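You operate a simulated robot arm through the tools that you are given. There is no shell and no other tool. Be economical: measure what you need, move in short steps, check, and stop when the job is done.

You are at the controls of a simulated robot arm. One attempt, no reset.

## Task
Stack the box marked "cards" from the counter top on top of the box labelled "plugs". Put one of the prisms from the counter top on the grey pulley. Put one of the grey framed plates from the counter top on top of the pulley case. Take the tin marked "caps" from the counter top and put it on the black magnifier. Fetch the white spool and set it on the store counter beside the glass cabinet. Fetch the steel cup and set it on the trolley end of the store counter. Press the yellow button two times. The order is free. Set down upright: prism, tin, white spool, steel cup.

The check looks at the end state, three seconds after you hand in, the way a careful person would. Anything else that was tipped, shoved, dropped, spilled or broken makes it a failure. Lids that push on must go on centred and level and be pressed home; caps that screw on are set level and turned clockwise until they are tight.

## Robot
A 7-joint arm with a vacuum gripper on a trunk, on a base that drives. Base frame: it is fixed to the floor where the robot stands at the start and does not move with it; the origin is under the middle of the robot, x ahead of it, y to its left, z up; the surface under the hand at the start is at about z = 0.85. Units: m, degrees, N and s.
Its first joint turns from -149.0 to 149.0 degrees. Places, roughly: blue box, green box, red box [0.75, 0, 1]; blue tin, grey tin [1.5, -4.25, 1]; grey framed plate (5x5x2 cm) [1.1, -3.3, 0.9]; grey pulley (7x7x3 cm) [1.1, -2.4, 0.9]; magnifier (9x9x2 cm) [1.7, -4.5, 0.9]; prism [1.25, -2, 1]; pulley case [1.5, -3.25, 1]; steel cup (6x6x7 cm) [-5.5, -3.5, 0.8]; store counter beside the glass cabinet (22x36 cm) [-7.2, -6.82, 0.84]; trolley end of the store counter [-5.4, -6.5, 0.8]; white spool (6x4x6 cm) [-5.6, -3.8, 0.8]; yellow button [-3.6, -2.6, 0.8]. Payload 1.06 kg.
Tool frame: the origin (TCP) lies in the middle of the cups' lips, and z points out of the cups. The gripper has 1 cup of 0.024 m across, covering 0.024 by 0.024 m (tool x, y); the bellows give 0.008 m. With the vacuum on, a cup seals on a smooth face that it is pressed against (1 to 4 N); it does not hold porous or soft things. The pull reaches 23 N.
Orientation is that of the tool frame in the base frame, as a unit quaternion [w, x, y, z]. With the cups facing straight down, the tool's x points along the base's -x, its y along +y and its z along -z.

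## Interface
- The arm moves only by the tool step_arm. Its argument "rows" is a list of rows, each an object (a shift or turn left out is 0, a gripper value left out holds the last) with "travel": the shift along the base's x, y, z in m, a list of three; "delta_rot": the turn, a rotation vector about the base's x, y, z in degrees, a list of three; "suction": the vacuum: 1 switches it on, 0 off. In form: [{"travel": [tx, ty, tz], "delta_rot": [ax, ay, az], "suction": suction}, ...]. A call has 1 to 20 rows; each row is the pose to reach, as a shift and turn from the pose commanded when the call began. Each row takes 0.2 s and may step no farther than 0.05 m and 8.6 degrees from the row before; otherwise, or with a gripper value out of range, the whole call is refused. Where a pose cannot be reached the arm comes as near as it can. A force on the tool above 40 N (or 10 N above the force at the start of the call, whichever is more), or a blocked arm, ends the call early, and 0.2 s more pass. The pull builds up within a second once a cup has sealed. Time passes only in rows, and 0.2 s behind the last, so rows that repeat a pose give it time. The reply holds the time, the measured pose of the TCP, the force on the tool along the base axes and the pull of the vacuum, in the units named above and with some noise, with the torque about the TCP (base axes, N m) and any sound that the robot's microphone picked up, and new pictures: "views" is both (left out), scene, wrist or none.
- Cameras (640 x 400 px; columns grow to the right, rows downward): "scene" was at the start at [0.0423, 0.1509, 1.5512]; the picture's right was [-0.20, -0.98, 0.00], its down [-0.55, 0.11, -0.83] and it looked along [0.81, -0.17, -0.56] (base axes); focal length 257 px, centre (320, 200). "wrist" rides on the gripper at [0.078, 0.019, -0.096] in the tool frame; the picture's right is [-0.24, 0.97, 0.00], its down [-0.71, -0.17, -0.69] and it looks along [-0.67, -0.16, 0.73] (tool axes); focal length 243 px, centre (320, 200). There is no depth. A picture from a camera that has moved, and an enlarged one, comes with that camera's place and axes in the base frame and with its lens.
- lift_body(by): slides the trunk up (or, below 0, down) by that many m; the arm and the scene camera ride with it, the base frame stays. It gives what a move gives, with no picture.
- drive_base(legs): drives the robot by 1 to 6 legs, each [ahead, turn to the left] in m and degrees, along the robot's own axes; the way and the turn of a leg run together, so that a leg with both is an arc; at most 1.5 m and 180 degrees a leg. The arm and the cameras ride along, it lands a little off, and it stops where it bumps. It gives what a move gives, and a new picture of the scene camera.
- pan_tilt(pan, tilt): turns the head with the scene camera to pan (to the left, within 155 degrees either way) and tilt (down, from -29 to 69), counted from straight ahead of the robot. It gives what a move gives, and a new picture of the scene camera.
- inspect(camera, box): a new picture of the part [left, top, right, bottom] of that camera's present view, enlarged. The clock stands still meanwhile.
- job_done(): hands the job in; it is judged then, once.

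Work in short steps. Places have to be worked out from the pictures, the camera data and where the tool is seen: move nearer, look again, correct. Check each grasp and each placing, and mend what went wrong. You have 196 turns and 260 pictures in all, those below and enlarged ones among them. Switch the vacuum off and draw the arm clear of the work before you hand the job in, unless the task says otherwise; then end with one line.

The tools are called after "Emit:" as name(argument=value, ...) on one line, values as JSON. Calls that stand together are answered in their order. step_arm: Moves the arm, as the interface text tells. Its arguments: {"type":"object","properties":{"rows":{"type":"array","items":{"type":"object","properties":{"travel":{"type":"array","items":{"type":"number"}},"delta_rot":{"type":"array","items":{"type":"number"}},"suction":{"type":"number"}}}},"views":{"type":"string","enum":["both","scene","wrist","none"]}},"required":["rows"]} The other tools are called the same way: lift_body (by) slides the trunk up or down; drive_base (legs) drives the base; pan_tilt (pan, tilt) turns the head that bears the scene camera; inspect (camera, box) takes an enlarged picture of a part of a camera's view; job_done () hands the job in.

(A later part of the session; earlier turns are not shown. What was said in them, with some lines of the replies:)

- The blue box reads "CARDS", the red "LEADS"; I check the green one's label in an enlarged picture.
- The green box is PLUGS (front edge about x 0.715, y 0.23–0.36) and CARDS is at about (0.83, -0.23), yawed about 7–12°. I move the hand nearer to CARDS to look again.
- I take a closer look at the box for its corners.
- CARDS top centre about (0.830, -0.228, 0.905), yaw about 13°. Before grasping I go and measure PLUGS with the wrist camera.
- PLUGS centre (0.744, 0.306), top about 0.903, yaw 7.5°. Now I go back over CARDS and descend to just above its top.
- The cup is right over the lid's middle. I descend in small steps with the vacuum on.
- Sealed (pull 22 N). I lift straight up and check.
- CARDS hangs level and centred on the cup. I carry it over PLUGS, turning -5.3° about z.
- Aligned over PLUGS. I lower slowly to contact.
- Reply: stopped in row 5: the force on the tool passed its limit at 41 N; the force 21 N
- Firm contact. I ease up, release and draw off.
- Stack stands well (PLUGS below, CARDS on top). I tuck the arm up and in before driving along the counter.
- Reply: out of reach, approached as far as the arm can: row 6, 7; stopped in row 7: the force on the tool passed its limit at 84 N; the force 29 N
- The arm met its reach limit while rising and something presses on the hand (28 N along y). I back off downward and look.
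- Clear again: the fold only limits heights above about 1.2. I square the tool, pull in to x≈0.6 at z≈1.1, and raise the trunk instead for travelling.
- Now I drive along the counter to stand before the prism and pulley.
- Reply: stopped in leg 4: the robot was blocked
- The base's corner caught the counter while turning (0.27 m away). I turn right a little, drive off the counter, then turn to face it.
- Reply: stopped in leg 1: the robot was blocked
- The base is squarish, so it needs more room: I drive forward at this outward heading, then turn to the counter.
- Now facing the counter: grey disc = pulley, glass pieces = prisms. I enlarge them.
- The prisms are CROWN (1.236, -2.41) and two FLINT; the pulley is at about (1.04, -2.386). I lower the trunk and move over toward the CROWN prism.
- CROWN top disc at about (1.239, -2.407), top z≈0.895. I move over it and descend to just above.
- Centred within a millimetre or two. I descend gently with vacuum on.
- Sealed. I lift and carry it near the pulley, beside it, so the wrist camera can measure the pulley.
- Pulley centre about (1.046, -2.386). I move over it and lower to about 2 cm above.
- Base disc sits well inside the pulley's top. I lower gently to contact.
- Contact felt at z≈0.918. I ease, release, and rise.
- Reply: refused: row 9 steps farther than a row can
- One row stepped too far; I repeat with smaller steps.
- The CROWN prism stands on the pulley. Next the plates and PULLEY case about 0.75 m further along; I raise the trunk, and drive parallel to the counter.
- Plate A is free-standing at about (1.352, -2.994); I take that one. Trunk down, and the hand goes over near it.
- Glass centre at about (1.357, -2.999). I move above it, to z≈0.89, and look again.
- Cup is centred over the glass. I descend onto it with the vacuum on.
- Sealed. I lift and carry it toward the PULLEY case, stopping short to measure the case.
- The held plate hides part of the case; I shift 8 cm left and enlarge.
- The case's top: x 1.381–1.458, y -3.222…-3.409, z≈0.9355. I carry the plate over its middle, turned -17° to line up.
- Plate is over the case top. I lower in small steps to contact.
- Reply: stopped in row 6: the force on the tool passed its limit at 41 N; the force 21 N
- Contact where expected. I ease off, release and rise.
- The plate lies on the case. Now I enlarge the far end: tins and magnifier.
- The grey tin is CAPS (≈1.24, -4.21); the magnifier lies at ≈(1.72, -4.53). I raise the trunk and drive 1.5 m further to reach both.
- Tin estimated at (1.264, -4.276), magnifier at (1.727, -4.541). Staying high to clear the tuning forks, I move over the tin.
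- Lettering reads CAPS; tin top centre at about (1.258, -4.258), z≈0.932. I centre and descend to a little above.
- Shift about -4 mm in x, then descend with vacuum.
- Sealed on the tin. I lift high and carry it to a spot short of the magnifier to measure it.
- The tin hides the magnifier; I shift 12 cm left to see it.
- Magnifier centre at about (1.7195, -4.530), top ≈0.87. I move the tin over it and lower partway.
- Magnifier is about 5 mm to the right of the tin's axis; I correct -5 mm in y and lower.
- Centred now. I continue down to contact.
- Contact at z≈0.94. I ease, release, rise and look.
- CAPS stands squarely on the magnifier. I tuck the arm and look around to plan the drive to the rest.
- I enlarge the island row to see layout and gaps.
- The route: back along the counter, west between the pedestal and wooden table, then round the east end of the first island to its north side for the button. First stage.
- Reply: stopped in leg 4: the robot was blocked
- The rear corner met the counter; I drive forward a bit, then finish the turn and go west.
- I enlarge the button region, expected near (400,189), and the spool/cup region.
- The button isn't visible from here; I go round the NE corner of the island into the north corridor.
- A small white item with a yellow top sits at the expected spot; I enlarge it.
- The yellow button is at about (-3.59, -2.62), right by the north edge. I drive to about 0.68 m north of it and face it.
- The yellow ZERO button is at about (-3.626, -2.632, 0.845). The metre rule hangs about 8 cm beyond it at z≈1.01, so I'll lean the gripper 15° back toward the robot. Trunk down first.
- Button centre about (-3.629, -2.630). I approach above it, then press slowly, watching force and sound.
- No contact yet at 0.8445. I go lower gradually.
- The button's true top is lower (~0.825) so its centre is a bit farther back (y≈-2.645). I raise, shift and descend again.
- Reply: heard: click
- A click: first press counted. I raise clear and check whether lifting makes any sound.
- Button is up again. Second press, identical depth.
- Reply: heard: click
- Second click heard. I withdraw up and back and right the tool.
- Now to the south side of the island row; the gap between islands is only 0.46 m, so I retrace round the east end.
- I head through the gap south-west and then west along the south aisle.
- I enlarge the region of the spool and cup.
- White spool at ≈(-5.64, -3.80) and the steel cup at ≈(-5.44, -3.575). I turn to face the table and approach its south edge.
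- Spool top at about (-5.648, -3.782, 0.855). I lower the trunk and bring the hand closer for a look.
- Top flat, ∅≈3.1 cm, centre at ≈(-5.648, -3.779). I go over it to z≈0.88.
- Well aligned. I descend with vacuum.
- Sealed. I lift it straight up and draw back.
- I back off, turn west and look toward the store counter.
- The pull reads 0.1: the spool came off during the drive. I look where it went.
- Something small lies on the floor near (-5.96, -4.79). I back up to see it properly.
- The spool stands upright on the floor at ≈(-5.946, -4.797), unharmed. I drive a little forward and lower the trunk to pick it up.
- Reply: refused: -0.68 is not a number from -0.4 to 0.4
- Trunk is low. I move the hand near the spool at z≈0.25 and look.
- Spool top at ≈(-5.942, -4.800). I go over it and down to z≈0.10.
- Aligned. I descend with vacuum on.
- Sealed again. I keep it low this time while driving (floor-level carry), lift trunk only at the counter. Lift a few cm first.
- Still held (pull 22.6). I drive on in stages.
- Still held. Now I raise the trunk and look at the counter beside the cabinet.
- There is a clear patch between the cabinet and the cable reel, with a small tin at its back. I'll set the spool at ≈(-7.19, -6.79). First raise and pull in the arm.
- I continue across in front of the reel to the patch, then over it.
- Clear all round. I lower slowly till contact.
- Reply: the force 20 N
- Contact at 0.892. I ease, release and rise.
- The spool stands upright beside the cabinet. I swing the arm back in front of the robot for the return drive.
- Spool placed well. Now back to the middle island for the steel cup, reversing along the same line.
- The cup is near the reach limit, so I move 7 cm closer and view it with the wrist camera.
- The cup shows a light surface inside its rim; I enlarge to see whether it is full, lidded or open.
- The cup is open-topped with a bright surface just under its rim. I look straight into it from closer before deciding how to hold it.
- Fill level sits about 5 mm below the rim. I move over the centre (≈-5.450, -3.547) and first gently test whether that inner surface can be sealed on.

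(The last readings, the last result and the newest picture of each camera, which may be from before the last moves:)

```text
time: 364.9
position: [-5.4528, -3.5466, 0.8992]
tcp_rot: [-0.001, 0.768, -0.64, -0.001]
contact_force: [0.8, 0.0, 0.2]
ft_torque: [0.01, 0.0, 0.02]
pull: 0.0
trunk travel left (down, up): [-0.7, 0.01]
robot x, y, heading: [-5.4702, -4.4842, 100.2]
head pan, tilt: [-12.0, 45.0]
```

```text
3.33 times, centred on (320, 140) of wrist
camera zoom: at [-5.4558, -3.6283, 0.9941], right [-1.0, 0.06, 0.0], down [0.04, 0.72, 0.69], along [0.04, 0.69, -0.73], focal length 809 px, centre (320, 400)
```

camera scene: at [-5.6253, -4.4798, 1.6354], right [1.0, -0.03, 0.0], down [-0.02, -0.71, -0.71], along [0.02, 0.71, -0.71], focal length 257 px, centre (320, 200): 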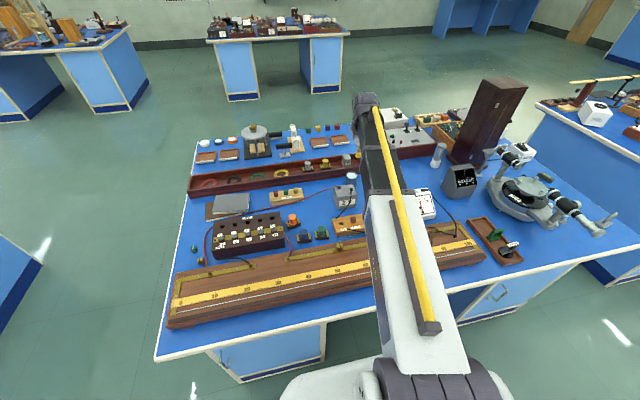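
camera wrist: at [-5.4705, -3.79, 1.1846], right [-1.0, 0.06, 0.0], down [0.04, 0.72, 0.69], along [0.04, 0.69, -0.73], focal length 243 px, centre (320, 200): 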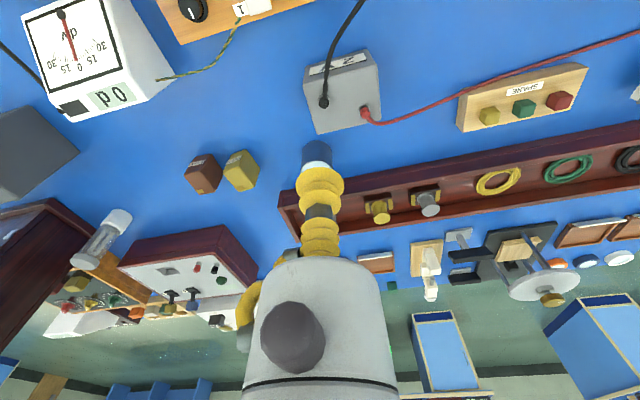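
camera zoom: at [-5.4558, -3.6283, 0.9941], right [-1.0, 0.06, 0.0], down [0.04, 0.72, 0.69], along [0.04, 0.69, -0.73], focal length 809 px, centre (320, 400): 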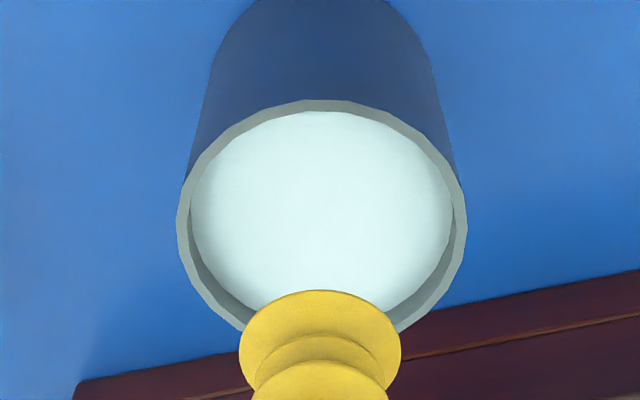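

Aligned within 4 mm. I descend slowly with vacuum on, watching for contact.

Emit:
step_arm(rows=[{"travel": [0.001, -0.003, -0.015], "suction": 1}, {"travel": [0.001, -0.003, -0.025]}, {"travel": [0.001, -0.003, -0.032]}, {"travel": [0.001, -0.003, -0.038]}, {"travel": [0.001, -0.003, -0.041]}, {"travel": [0.001, -0.003, -0.041]}], views="none")

Emit:
inspect(camera="wrist", box=[240, 80, 400, 200])

```text
time: 366.3
position: [-5.4487, -3.5519, 0.86]
tcp_rot: [-0.002, 0.768, -0.64, -0.002]
contact_force: [0.6, 4.5, 17.9]
ft_torque: [-0.05, 0.02, 0.02]
pull: 22.7
trunk travel left (down, up): [-0.7, 0.01]
robot x, y, heading: [-5.4646, -4.4863, 100.5]
head pan, tilt: [-12.0, 45.0]
```

```text
3.33 times, centred on (320, 140) of wrist
camera zoom: at [-5.4527, -3.6325, 0.9559], right [-1.0, 0.06, 0.0], down [0.04, 0.72, 0.69], along [0.04, 0.69, -0.72], focal length 809 px, centre (320, 400)
```

zoom: 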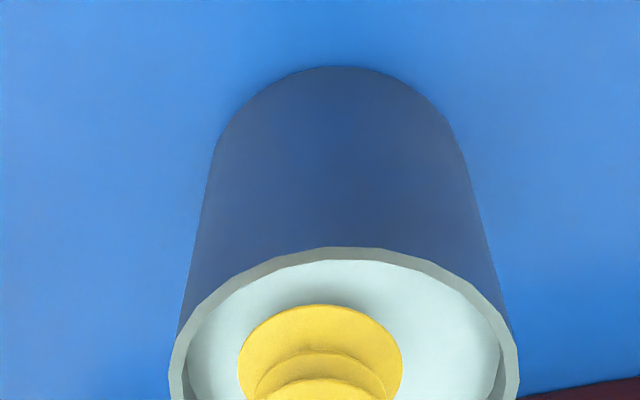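

It's firm and sealed (22.7 N). I lift straight up slowly and check.

Emit:
step_arm(rows=[{"travel": [0, 0, 0.005]}, {"travel": [0, 0, 0.015]}, {"travel": [0, 0, 0.04]}, {"travel": [0, 0, 0.08]}, {"travel": [0, 0, 0.12]}, {"travel": [0, 0, 0.16]}, {"travel": [0, 0, 0.2]}, {"travel": [0, 0, 0.23]}, {"travel": [0, 0, 0.23]}])

```text
time: 368.3
position: [-5.4465, -3.5509, 1.0885]
tcp_rot: [-0.001, 0.768, -0.64, -0.002]
contact_force: [-0.2, 0.0, -1.9]
ft_torque: [0.03, -0.05, -0.03]
pull: 22.8
trunk travel left (down, up): [-0.7, 0.01]
robot x, y, heading: [-5.4697, -4.4855, 100.6]
head pan, tilt: [-12.0, 45.0]
camera scene: at [-5.6252, -4.4797, 1.6354], right [1.0, -0.03, 0.0], down [-0.02, -0.71, -0.71], along [0.02, 0.71, -0.71], focal length 257 px, centre (320, 200)
camera wrist: at [-5.4505, -3.6316, 1.184], right [-1.0, 0.06, 0.0], down [0.04, 0.72, 0.69], along [0.04, 0.69, -0.73], focal length 243 px, centre (320, 200)
```

scene: 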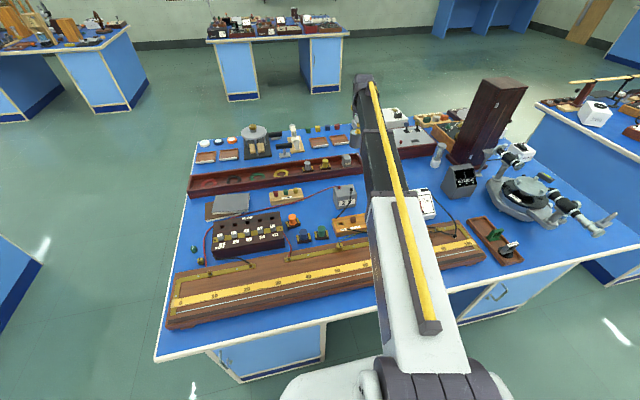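
wrist: 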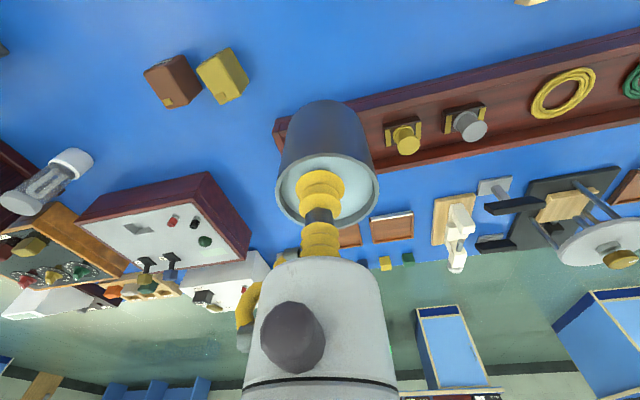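

Held level, about 2 N. To avoid base jerks over the table I draw the arm in and swing it off the table with slow arm moves.

Emit:
step_arm(rows=[{"travel": [-0.008, -0.03, 0]}, {"travel": [-0.017, -0.07, 0]}, {"travel": [-0.027, -0.11, 0]}, {"travel": [-0.037, -0.15, 0]}, {"travel": [-0.047, -0.19, 0]}, {"travel": [-0.057, -0.23, 0]}, {"travel": [-0.067, -0.27, 0]}, {"travel": [-0.075, -0.3, 0]}, {"travel": [-0.078, -0.317, 0]}, {"travel": [-0.078, -0.317, 0]}], views="none")

Emit:
step_arm(rows=[{"travel": [-0.043, -0.0053, 0], "delta_rot": [0, 0, 4]}, {"travel": [-0.0855, -0.0135, 0], "delta_rot": [0, 0, 8]}, {"travel": [-0.1273, -0.0247, 0], "delta_rot": [0, 0, 12]}, {"travel": [-0.1682, -0.0388, 0], "delta_rot": [0, 0, 16]}, {"travel": [-0.208, -0.0557, 0], "delta_rot": [0, 0, 20]}, {"travel": [-0.2466, -0.0753, 0], "delta_rot": [0, 0, 24]}, {"travel": [-0.2837, -0.0976, 0], "delta_rot": [0, 0, 28]}, {"travel": [-0.3191, -0.1224, 0], "delta_rot": [0, 0, 32]}, {"travel": [-0.3528, -0.1497, 0], "delta_rot": [0, 0, 36]}, {"travel": [-0.3844, -0.1792, 0], "delta_rot": [0, 0, 40]}, {"travel": [-0.4139, -0.2108, 0], "delta_rot": [0, 0, 44]}, {"travel": [-0.4412, -0.2445, 0], "delta_rot": [0, 0, 48]}, {"travel": [-0.466, -0.2799, 0], "delta_rot": [0, 0, 52]}, {"travel": [-0.4883, -0.317, 0], "delta_rot": [0, 0, 56]}, {"travel": [-0.5079, -0.3556, 0], "delta_rot": [0, 0, 60]}, {"travel": [-0.5248, -0.3954, 0], "delta_rot": [0, 0, 64]}, {"travel": [-0.5389, -0.4363, 0], "delta_rot": [0, 0, 68]}, {"travel": [-0.5501, -0.4781, 0], "delta_rot": [0, 0, 72]}, {"travel": [-0.5584, -0.5206, 0], "delta_rot": [0, 0, 76]}, {"travel": [-0.5584, -0.5206, 0], "delta_rot": [0, 0, 76]}], views="wrist")

```text
time: 370.5
position: [-5.5264, -3.8674, 1.089]
tcp_rot: [-0.001, 0.768, -0.64, -0.001]
contact_force: [-0.8, 0.3, -2.5]
ft_torque: [-0.01, -0.01, -0.01]
pull: 23.3
trunk travel left (down, up): [-0.7, 0.01]
robot x, y, heading: [-5.4664, -4.4834, 100.1]
head pan, tilt: [-12.0, 45.0]
```

```text
time: 374.7
position: [-6.0886, -4.3895, 1.0868]
tcp_rot: [0.0, 1.0, -0.031, -0.002]
contact_force: [0.1, -0.1, -2.1]
ft_torque: [0.04, 0.01, -0.01]
pull: 23.3
trunk travel left (down, up): [-0.7, 0.01]
robot x, y, heading: [-5.4706, -4.4878, 100.2]
head pan, tilt: [-12.0, 45.0]
camera wrist: at [-6.0093, -4.4137, 1.1828], right [-0.3, -0.96, 0.0], down [-0.69, 0.21, 0.69], along [-0.66, 0.2, -0.73], focal length 243 px, centre (320, 200)
```

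wrist: 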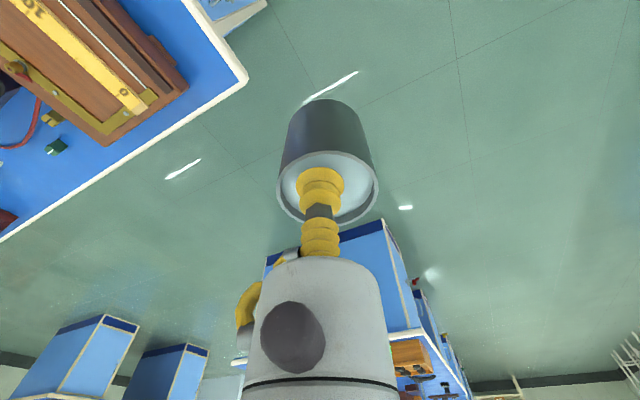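

Clear of the table. I swing on to the left rear, then lower the trunk for a low carry.

Emit:
step_arm(rows=[{"travel": [-0.0052, -0.043, 0], "delta_rot": [0, 0, 4]}, {"travel": [-0.0075, -0.0862, 0], "delta_rot": [0, 0, 8]}, {"travel": [-0.0068, -0.1294, 0], "delta_rot": [0, 0, 12]}, {"travel": [-0.003, -0.1726, 0], "delta_rot": [0, 0, 16]}, {"travel": [0.0038, -0.2153, 0], "delta_rot": [0, 0, 20]}, {"travel": [0.0135, -0.2575, 0], "delta_rot": [0, 0, 24]}, {"travel": [0.0262, -0.2989, 0], "delta_rot": [0, 0, 28]}, {"travel": [0.0417, -0.3393, 0], "delta_rot": [0, 0, 32]}, {"travel": [0.06, -0.3785, 0], "delta_rot": [0, 0, 36]}, {"travel": [0.081, -0.4163, 0], "delta_rot": [0, 0, 40]}, {"travel": [0.1045, -0.4526, 0], "delta_rot": [0, 0, 44]}, {"travel": [0.1306, -0.4872, 0], "delta_rot": [0, 0, 48]}, {"travel": [0.159, -0.5198, 0], "delta_rot": [0, 0, 52]}, {"travel": [0.159, -0.5198, 0], "delta_rot": [0, 0, 52]}], views="none")

Emit:
lift_body(by=-0.4)

Emit:
lift_body(by=-0.28)

Emit:
step_arm(rows=[{"travel": [0, 0, -0.04]}, {"travel": [0, 0, -0.08]}, {"travel": [0, 0, -0.12]}, {"travel": [0, 0, -0.16]}, {"travel": [0, 0, -0.2]}, {"travel": [0, 0, -0.24]}, {"travel": [0, 0, -0.27]}, {"travel": [0, 0, -0.27]}], views="wrist")

```text
time: 377.7
position: [-5.9251, -4.9057, 1.0876]
tcp_rot: [0.001, 0.912, 0.41, -0.002]
contact_force: [1.3, -0.2, -2.6]
ft_torque: [0.07, 0.01, -0.02]
pull: 23.4
trunk travel left (down, up): [-0.7, 0.01]
robot x, y, heading: [-5.4721, -4.4874, 100.4]
head pan, tilt: [-12.0, 45.0]
```

```text
time: 381.8
position: [-5.9286, -4.9058, 0.8425]
tcp_rot: [0.006, 0.912, 0.41, -0.014]
contact_force: [-0.3, -0.7, -1.8]
ft_torque: [0.02, 0.0, 0.03]
pull: 22.9
trunk travel left (down, up): [-0.437, 0.273]
robot x, y, heading: [-5.471, -4.4858, 100.3]
head pan, tilt: [-12.0, 45.0]
stopped: the arm was blocked; the commanded pose is now the measured one
```

```text
time: 384.8
position: [-5.9286, -4.905, 0.8545]
tcp_rot: [0.012, 0.912, 0.409, -0.027]
contact_force: [0.3, -0.3, -2.1]
ft_torque: [0.03, -0.01, 0.04]
pull: 23.1
trunk travel left (down, up): [-0.432, 0.278]
robot x, y, heading: [-5.4672, -4.4849, 100.1]
head pan, tilt: [-12.0, 45.0]
stopped: the arm was blocked; the commanded pose is now the measured one
```

```text
time: 386.8
position: [-5.9555, -4.9291, 0.683]
tcp_rot: [0.019, 0.912, 0.408, -0.048]
contact_force: [0.0, -0.3, -2.6]
ft_torque: [0.06, 0.0, -0.04]
pull: 22.9
trunk travel left (down, up): [-0.432, 0.278]
robot x, y, heading: [-5.4674, -4.4838, 100.6]
head pan, tilt: [-12.0, 45.0]
stopped in row 8: the arm was blocked; the commanded pose is now the measured one
camera wrist: at [-5.8815, -4.8762, 0.7698], right [0.57, -0.82, 0.02], down [-0.55, -0.36, 0.75], along [-0.61, -0.44, -0.66], focal length 243 px, centre (320, 200)
```

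wrist: 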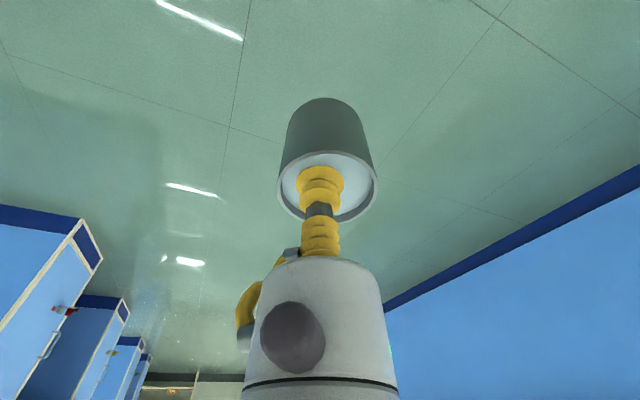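

The arm is blocked by the robot's own body when low on this side, and the cup leans about 6°. I go back up and level it, then raise the trunk again.

Emit:
step_arm(rows=[{"travel": [0.008, 0.006, 0.03], "delta_rot": [0.8, -0.8, 0]}, {"travel": [0.016, 0.012, 0.07], "delta_rot": [1.8, -1.8, 0]}, {"travel": [0.024, 0.018, 0.11], "delta_rot": [3, -2.9, 0]}, {"travel": [0.03, 0.023, 0.15], "delta_rot": [4.2, -4.1, 0]}, {"travel": [0.03, 0.023, 0.18], "delta_rot": [4.2, -4.1, 0]}, {"travel": [0.03, 0.023, 0.18], "delta_rot": [4.2, -4.1, 0]}], views="none")

Emit:
lift_body(by=0.27)

```text
time: 388.4
position: [-5.9132, -4.8904, 0.8096]
tcp_rot: [0.004, 0.913, 0.408, -0.005]
contact_force: [-0.1, -0.6, -2.4]
ft_torque: [0.02, -0.02, 0.0]
pull: 22.9
trunk travel left (down, up): [-0.432, 0.278]
robot x, y, heading: [-5.4694, -4.4841, 100.4]
head pan, tilt: [-12.0, 45.0]
stopped in row 6: the arm was blocked; the commanded pose is now the measured one
```

```text
time: 391.1
position: [-5.9123, -4.8935, 1.0554]
tcp_rot: [-0.001, 0.913, 0.409, 0.003]
contact_force: [0.3, -0.3, -2.1]
ft_torque: [0.0, -0.02, -0.01]
pull: 22.6
trunk travel left (down, up): [-0.702, 0.008]
robot x, y, heading: [-5.469, -4.4835, 100.3]
head pan, tilt: [-12.0, 45.0]
```

Level and held. Now I back off from the table in a short step and check the hold.

Emit:
drive_base(legs=[[-0.15, 0]])

```text
time: 392.5
position: [-5.8862, -5.0434, 1.0562]
tcp_rot: [0.0, 0.913, 0.409, 0.004]
contact_force: [-0.4, 0.1, -0.8]
ft_torque: [0.0, -0.02, 0.03]
pull: 23.0
trunk travel left (down, up): [-0.702, 0.008]
robot x, y, heading: [-5.4427, -4.6336, 100.2]
head pan, tilt: [-12.0, 45.0]
camera scene: at [-5.5983, -4.6279, 1.6371], right [1.0, -0.03, 0.0], down [-0.02, -0.71, -0.71], along [0.02, 0.71, -0.71], focal length 257 px, centre (320, 200)
```

scene: 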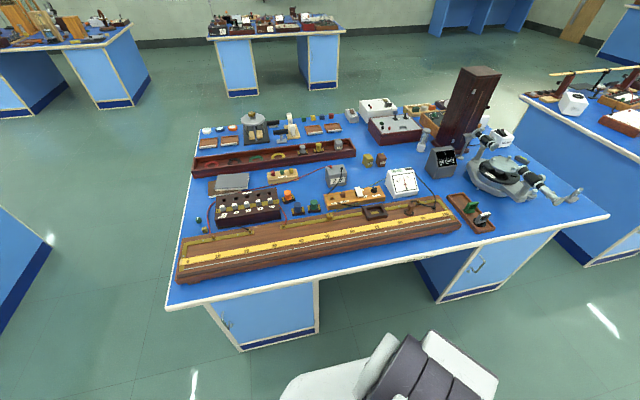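

Table contents are undisturbed and the cup is still held. I back further in short legs.

Emit:
drive_base(legs=[[-0.2, 0], [-0.2, 0], [-0.2, 0]])

Emit:
pan_tilt(pan=150, tilt=38)

```text
time: 396.5
position: [-5.7768, -5.6314, 1.0558]
tcp_rot: [0.0, 0.913, 0.408, 0.003]
contact_force: [-0.4, 0.1, -1.9]
ft_torque: [0.04, -0.02, 0.03]
pull: 23.2
trunk travel left (down, up): [-0.702, 0.008]
robot x, y, heading: [-5.3341, -5.2198, 100.3]
head pan, tilt: [-12.0, 45.0]
camera scene: at [-5.49, -5.2192, 1.6371], right [1.0, -0.03, 0.0], down [-0.02, -0.71, -0.71], along [0.02, 0.71, -0.71], focal length 257 px, centre (320, 200)
```

scene: 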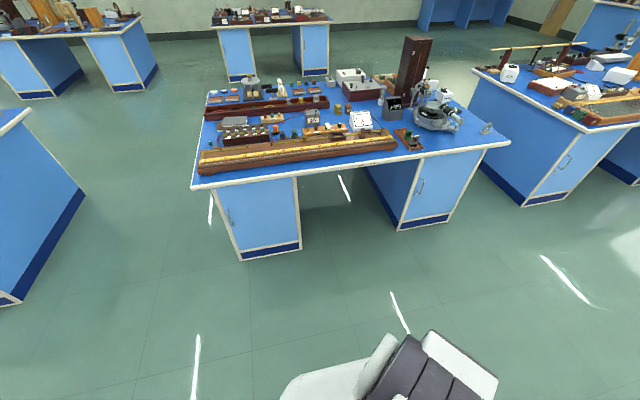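

```text
time: 399.0
position: [-5.7771, -5.634, 1.0563]
tcp_rot: [-0.001, 0.913, 0.408, 0.004]
contact_force: [0.2, 0.7, -1.5]
ft_torque: [0.02, 0.01, -0.01]
pull: 23.1
trunk travel left (down, up): [-0.702, 0.008]
robot x, y, heading: [-5.334, -5.2261, 100.4]
head pan, tilt: [150.0, 38.0]
camera scene: at [-5.5216, -5.3815, 1.6473], right [-0.94, 0.34, 0.0], down [0.21, 0.58, -0.79], along [-0.27, -0.74, -0.62], focal length 257 px, centre (320, 200)
```

scene: 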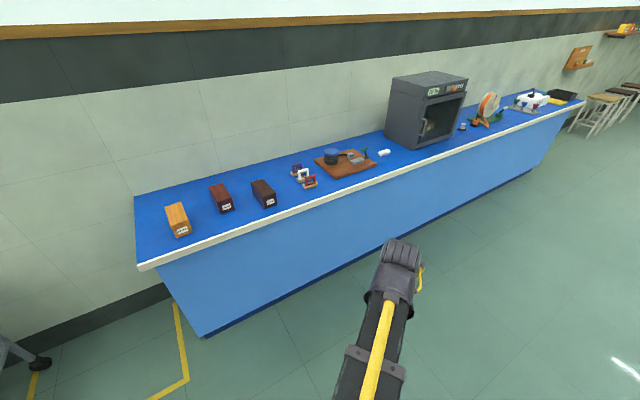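

The trolley end holds three boxes; the gap between the orange and first maroon box at ≈(-5.325, -6.40) is free. I turn in small increments and back toward it.

Emit:
drive_base(legs=[[0, 10], [0, 10], [0, 10]])

Emit:
drive_base(legs=[[-0.18, 0], [-0.18, 0], [-0.14, 0]])

```text
time: 401.5
position: [-5.5111, -5.8004, 1.0561]
tcp_rot: [-0.002, 0.776, 0.631, 0.004]
contact_force: [-0.9, 0.3, -2.6]
ft_torque: [0.0, 0.02, -0.03]
pull: 23.5
trunk travel left (down, up): [-0.702, 0.008]
robot x, y, heading: [-5.3332, -5.223, 130.3]
head pan, tilt: [150.0, 38.0]
camera scene: at [-5.4175, -5.455, 1.6473], right [-0.98, -0.18, 0.0], down [-0.11, 0.61, -0.79], along [0.14, -0.77, -0.62], focal length 257 px, centre (320, 200)
```

scene: 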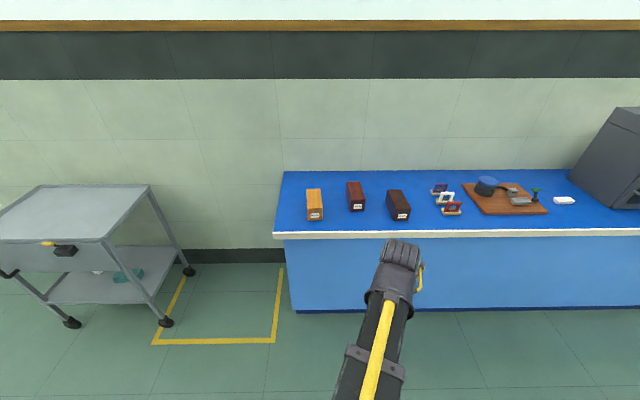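

```text
time: 405.0
position: [-5.1898, -6.1822, 1.057]
tcp_rot: [-0.001, 0.776, 0.631, 0.003]
contact_force: [0.0, 0.3, -1.7]
ft_torque: [0.02, 0.02, 0.02]
pull: 23.0
trunk travel left (down, up): [-0.702, 0.008]
robot x, y, heading: [-5.0125, -5.6083, 130.2]
head pan, tilt: [150.0, 38.0]
camera scene: at [-5.0942, -5.8381, 1.6473], right [-0.98, -0.18, 0.0], down [-0.11, 0.61, -0.79], along [0.14, -0.78, -0.62], focal length 257 px, centre (320, 200)
```

scene: 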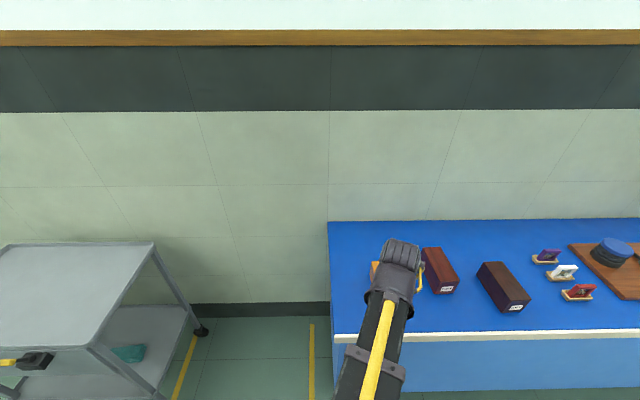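

Still held. Gap centre ≈(-5.326, -6.42), 14 cm wide. I move the cup over it.

Emit:
step_arm(rows=[{"travel": [-0.02, -0.035, 0]}, {"travel": [-0.04, -0.075, 0]}, {"travel": [-0.062, -0.115, 0]}, {"travel": [-0.085, -0.155, 0]}, {"travel": [-0.108, -0.195, 0]}, {"travel": [-0.13, -0.225, 0]}, {"travel": [-0.136, -0.238, 0]}, {"travel": [-0.136, -0.238, -0.03]}, {"travel": [-0.136, -0.238, -0.06]}, {"travel": [-0.136, -0.238, -0.06]}])

```text
time: 407.2
position: [-5.3256, -6.4205, 0.9958]
tcp_rot: [-0.001, 0.777, 0.63, 0.002]
contact_force: [0.0, -0.1, -2.5]
ft_torque: [0.04, 0.01, 0.03]
pull: 23.0
trunk travel left (down, up): [-0.702, 0.008]
robot x, y, heading: [-5.0067, -5.6077, 130.6]
head pan, tilt: [150.0, 38.0]
camera scene: at [-5.0944, -5.8378, 1.6473], right [-0.98, -0.18, 0.0], down [-0.11, 0.61, -0.79], along [0.14, -0.78, -0.62], focal length 257 px, centre (320, 200)
camera wrist: at [-5.2908, -6.3489, 1.0927], right [0.9, -0.43, 0.0], down [-0.31, -0.66, 0.68], along [-0.29, -0.61, -0.73], focal length 243 px, centre (320, 200)
```

scene: 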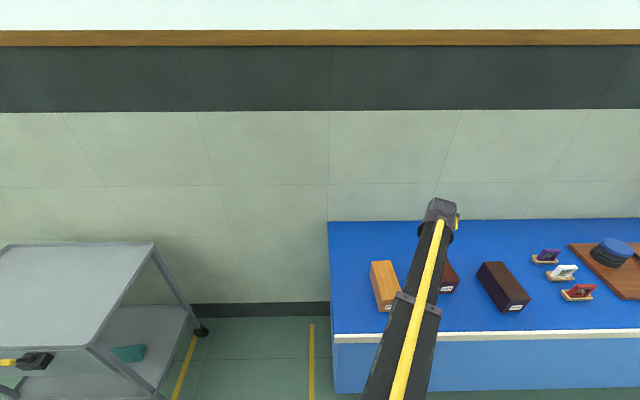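
wrist: 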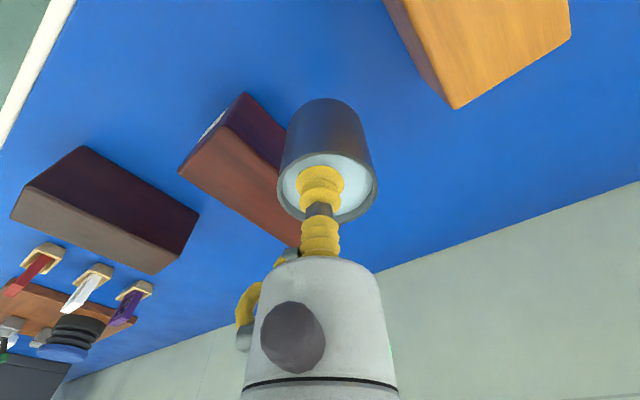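

Clear between the boxes; I nudge 6 mm toward the orange box and lower to contact.

Emit:
step_arm(rows=[{"travel": [0.006, 0, -0.03]}, {"travel": [0.006, 0, -0.055]}, {"travel": [0.006, 0, -0.075]}, {"travel": [0.006, 0, -0.085]}, {"travel": [0.006, 0, -0.09]}, {"travel": [0.006, 0, -0.094]}, {"travel": [0.006, 0, -0.094]}], views="wrist")

```text
time: 408.8
position: [-5.3198, -6.4193, 0.9049]
tcp_rot: [-0.001, 0.777, 0.63, 0.001]
contact_force: [-3.1, 3.6, 25.1]
ft_torque: [-0.15, 0.0, -0.02]
pull: 23.2
trunk travel left (down, up): [-0.702, 0.008]
robot x, y, heading: [-5.0091, -5.6102, 130.2]
head pan, tilt: [150.0, 38.0]
camera wrist: at [-5.2848, -6.3459, 1.0017], right [0.9, -0.43, 0.0], down [-0.31, -0.66, 0.68], along [-0.29, -0.62, -0.73], focal length 243 px, centre (320, 200)
```

wrist: 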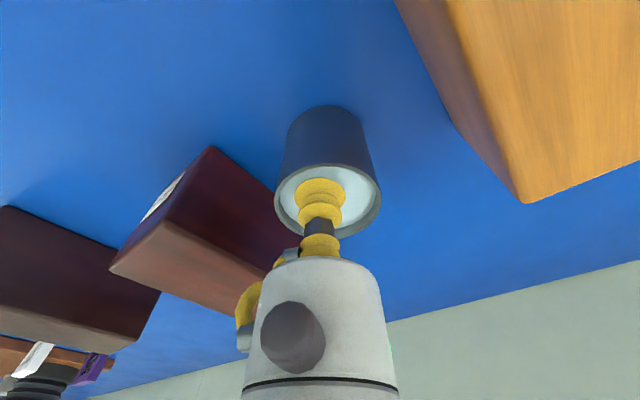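

The cup stands on the counter (contact). I ease, release and rise straight up.

Emit:
step_arm(rows=[{"travel": [0, 0, 0.003]}, {"travel": [0, 0, 0.003], "suction": 0}, {"travel": [0, 0, 0.003]}, {"travel": [0, 0, 0.003]}, {"travel": [0, 0, 0.003]}, {"travel": [0, 0, 0.003]}, {"travel": [0, 0, 0.012]}, {"travel": [0, 0, 0.04]}, {"travel": [0, 0, 0.085]}, {"travel": [0, 0, 0.13]}, {"travel": [0.02, 0.03, 0.16]}, {"travel": [0.04, 0.07, 0.17]}, {"travel": [0.06, 0.11, 0.17]}, {"travel": [0.08, 0.15, 0.17]}, {"travel": [0.08, 0.15, 0.17]}])

```text
time: 412.0
position: [-5.24, -6.2673, 1.0718]
tcp_rot: [-0.001, 0.777, 0.63, 0.003]
contact_force: [-0.2, -0.6, -0.1]
ft_torque: [0.0, -0.01, 0.02]
pull: 0.1
trunk travel left (down, up): [-0.702, 0.008]
robot x, y, heading: [-5.0093, -5.6097, 130.3]
head pan, tilt: [150.0, 38.0]
camera scene: at [-5.0944, -5.8376, 1.6473], right [-0.98, -0.18, 0.0], down [-0.11, 0.61, -0.79], along [0.14, -0.78, -0.62], focal length 257 px, centre (320, 200)
camera wrist: at [-5.2039, -6.1949, 1.1688], right [0.9, -0.43, 0.0], down [-0.32, -0.66, 0.68], along [-0.29, -0.61, -0.73], focal length 243 px, centre (320, 200)
```

scene: 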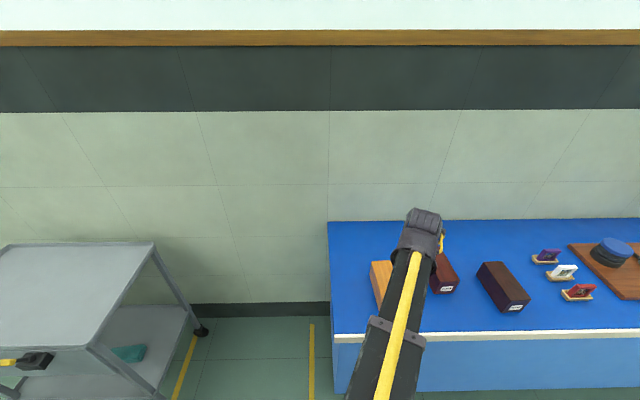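
wrist: 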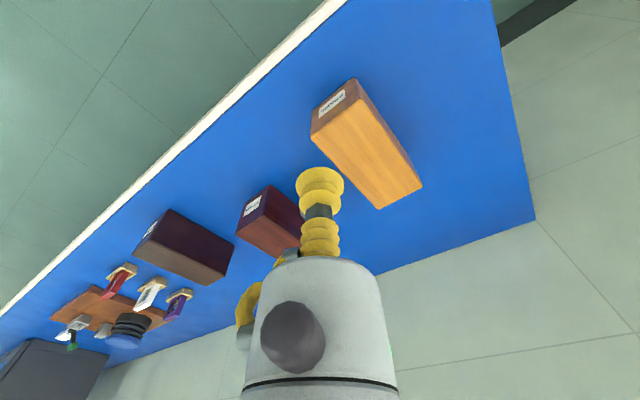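

The cup is hidden right behind the gripper; I move the hand aside to confirm.

Emit:
step_arm(rows=[{"travel": [0.04, 0.01, 0]}, {"travel": [0.08, 0.02, 0]}, {"travel": [0.12, 0.03, 0]}, {"travel": [0.12, 0.03, 0]}])

Emit:
inspect(camera="wrist", box=[120, 60, 360, 260])

```text
time: 413.2
position: [-5.1924, -6.2274, 1.0716]
tcp_rot: [-0.003, 0.811, 0.586, 0.004]
contact_force: [0.5, 0.1, 1.2]
ft_torque: [-0.01, -0.02, 0.02]
pull: 0.1
trunk travel left (down, up): [-0.702, 0.008]
robot x, y, heading: [-5.0092, -5.6081, 130.1]
head pan, tilt: [150.0, 38.0]
stopped in row 4: the arm was blocked; the commanded pose is now the measured one
camera scene: at [-5.0949, -5.8376, 1.6474], right [-0.98, -0.18, 0.0], down [-0.11, 0.61, -0.79], along [0.14, -0.78, -0.62], focal length 257 px, centre (320, 200)
camera wrist: at [-5.1482, -6.1594, 1.1679], right [0.85, -0.53, 0.0], down [-0.39, -0.62, 0.68], along [-0.36, -0.58, -0.73], focal length 243 px, centre (320, 200)
```

scene: 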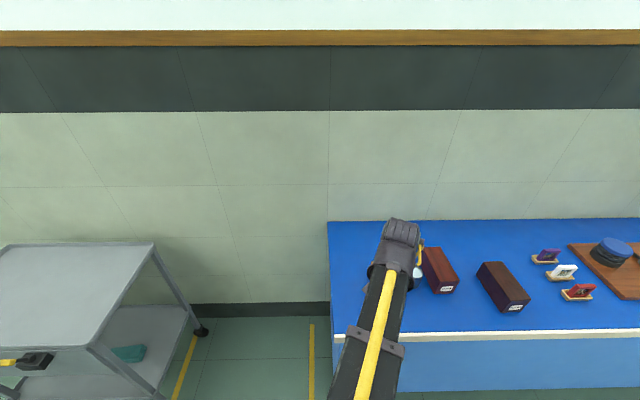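
wrist: 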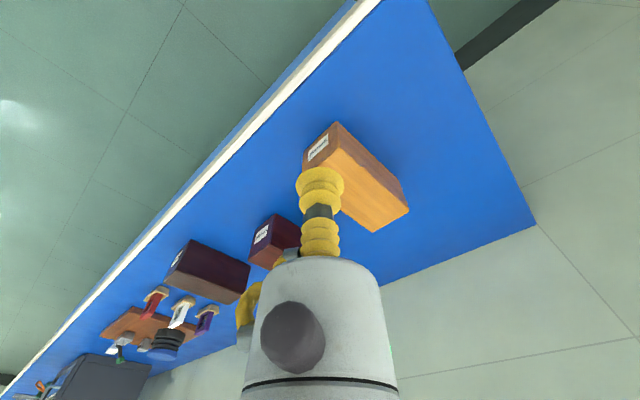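

```text
2.00 times, centred on (240, 160) of wrist
camera zoom: at [-5.1482, -6.1594, 1.1679], right [0.85, -0.53, 0.0], down [-0.39, -0.62, 0.68], along [-0.36, -0.58, -0.73], focal length 485 px, centre (480, 280)
```

zoom: 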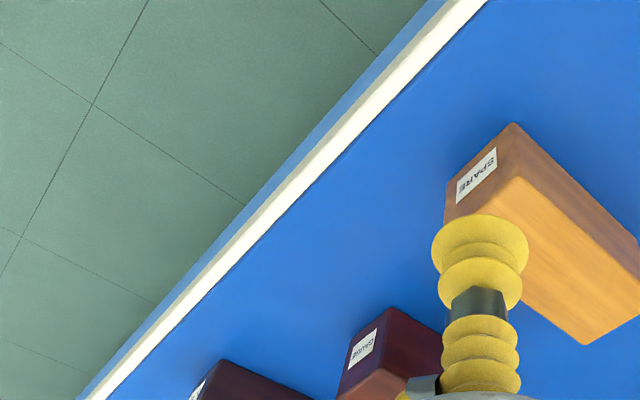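

The first joint hit its limit; the cup peeks out beside the arm. I drive off a little and look back at it.

Emit:
drive_base(legs=[[0.5, 0], [0, -60]])

Emit:
pan_tilt(pan=-150, tilt=35)

```text
time: 418.8
position: [-5.9618, -5.3759, 1.0722]
tcp_rot: [0.001, 0.995, 0.098, 0.003]
contact_force: [0.6, -0.4, -0.9]
ft_torque: [-0.02, 0.0, -0.02]
pull: 0.1
trunk travel left (down, up): [-0.702, 0.008]
robot x, y, heading: [-5.3302, -5.2273, 69.5]
head pan, tilt: [150.0, 38.0]
camera scene: at [-5.573, -5.2683, 1.6473], right [-0.64, 0.77, 0.0], down [0.47, 0.39, -0.79], along [-0.61, -0.5, -0.62], focal length 257 px, centre (320, 200)
```

scene: 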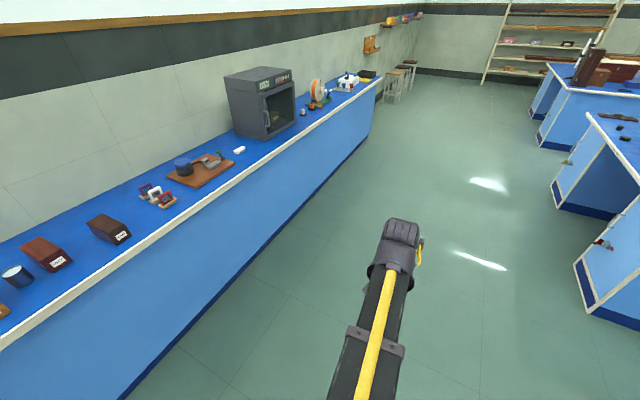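

```text
time: 422.9
position: [-5.9613, -5.3746, 1.0716]
tcp_rot: [0.001, 0.995, 0.097, 0.003]
contact_force: [-0.2, 0.1, -0.1]
ft_torque: [0.08, 0.0, -0.02]
pull: 0.1
trunk travel left (down, up): [-0.702, 0.008]
robot x, y, heading: [-5.3294, -5.2292, 69.7]
head pan, tilt: [-150.0, 35.0]
camera scene: at [-5.4918, -5.3001, 1.6519], right [-0.99, -0.17, 0.0], down [-0.1, 0.57, -0.82], along [0.14, -0.81, -0.57], focal length 257 px, centre (320, 200)
```

scene: 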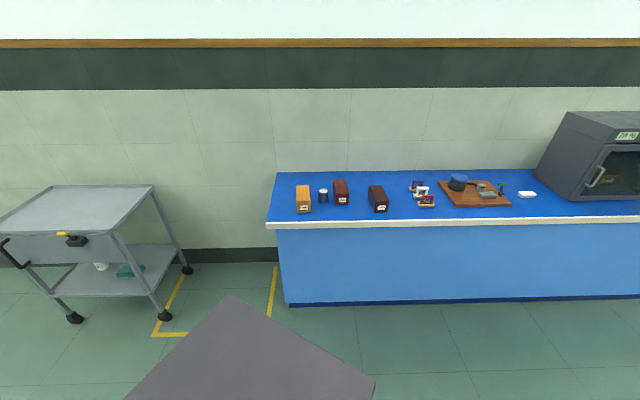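

All placements are checked, the vacuum is off and the arm is clear. I hand the job in.

Emit:
job_done()

```text
The job is handed in.
```

I carried out all seven tasks and handed the job in; I don't have the verdict. The white spool fell to the floor once during a drive. It landed upright and looked unharmed, so I picked it up and placed it beside the glass cabinet.
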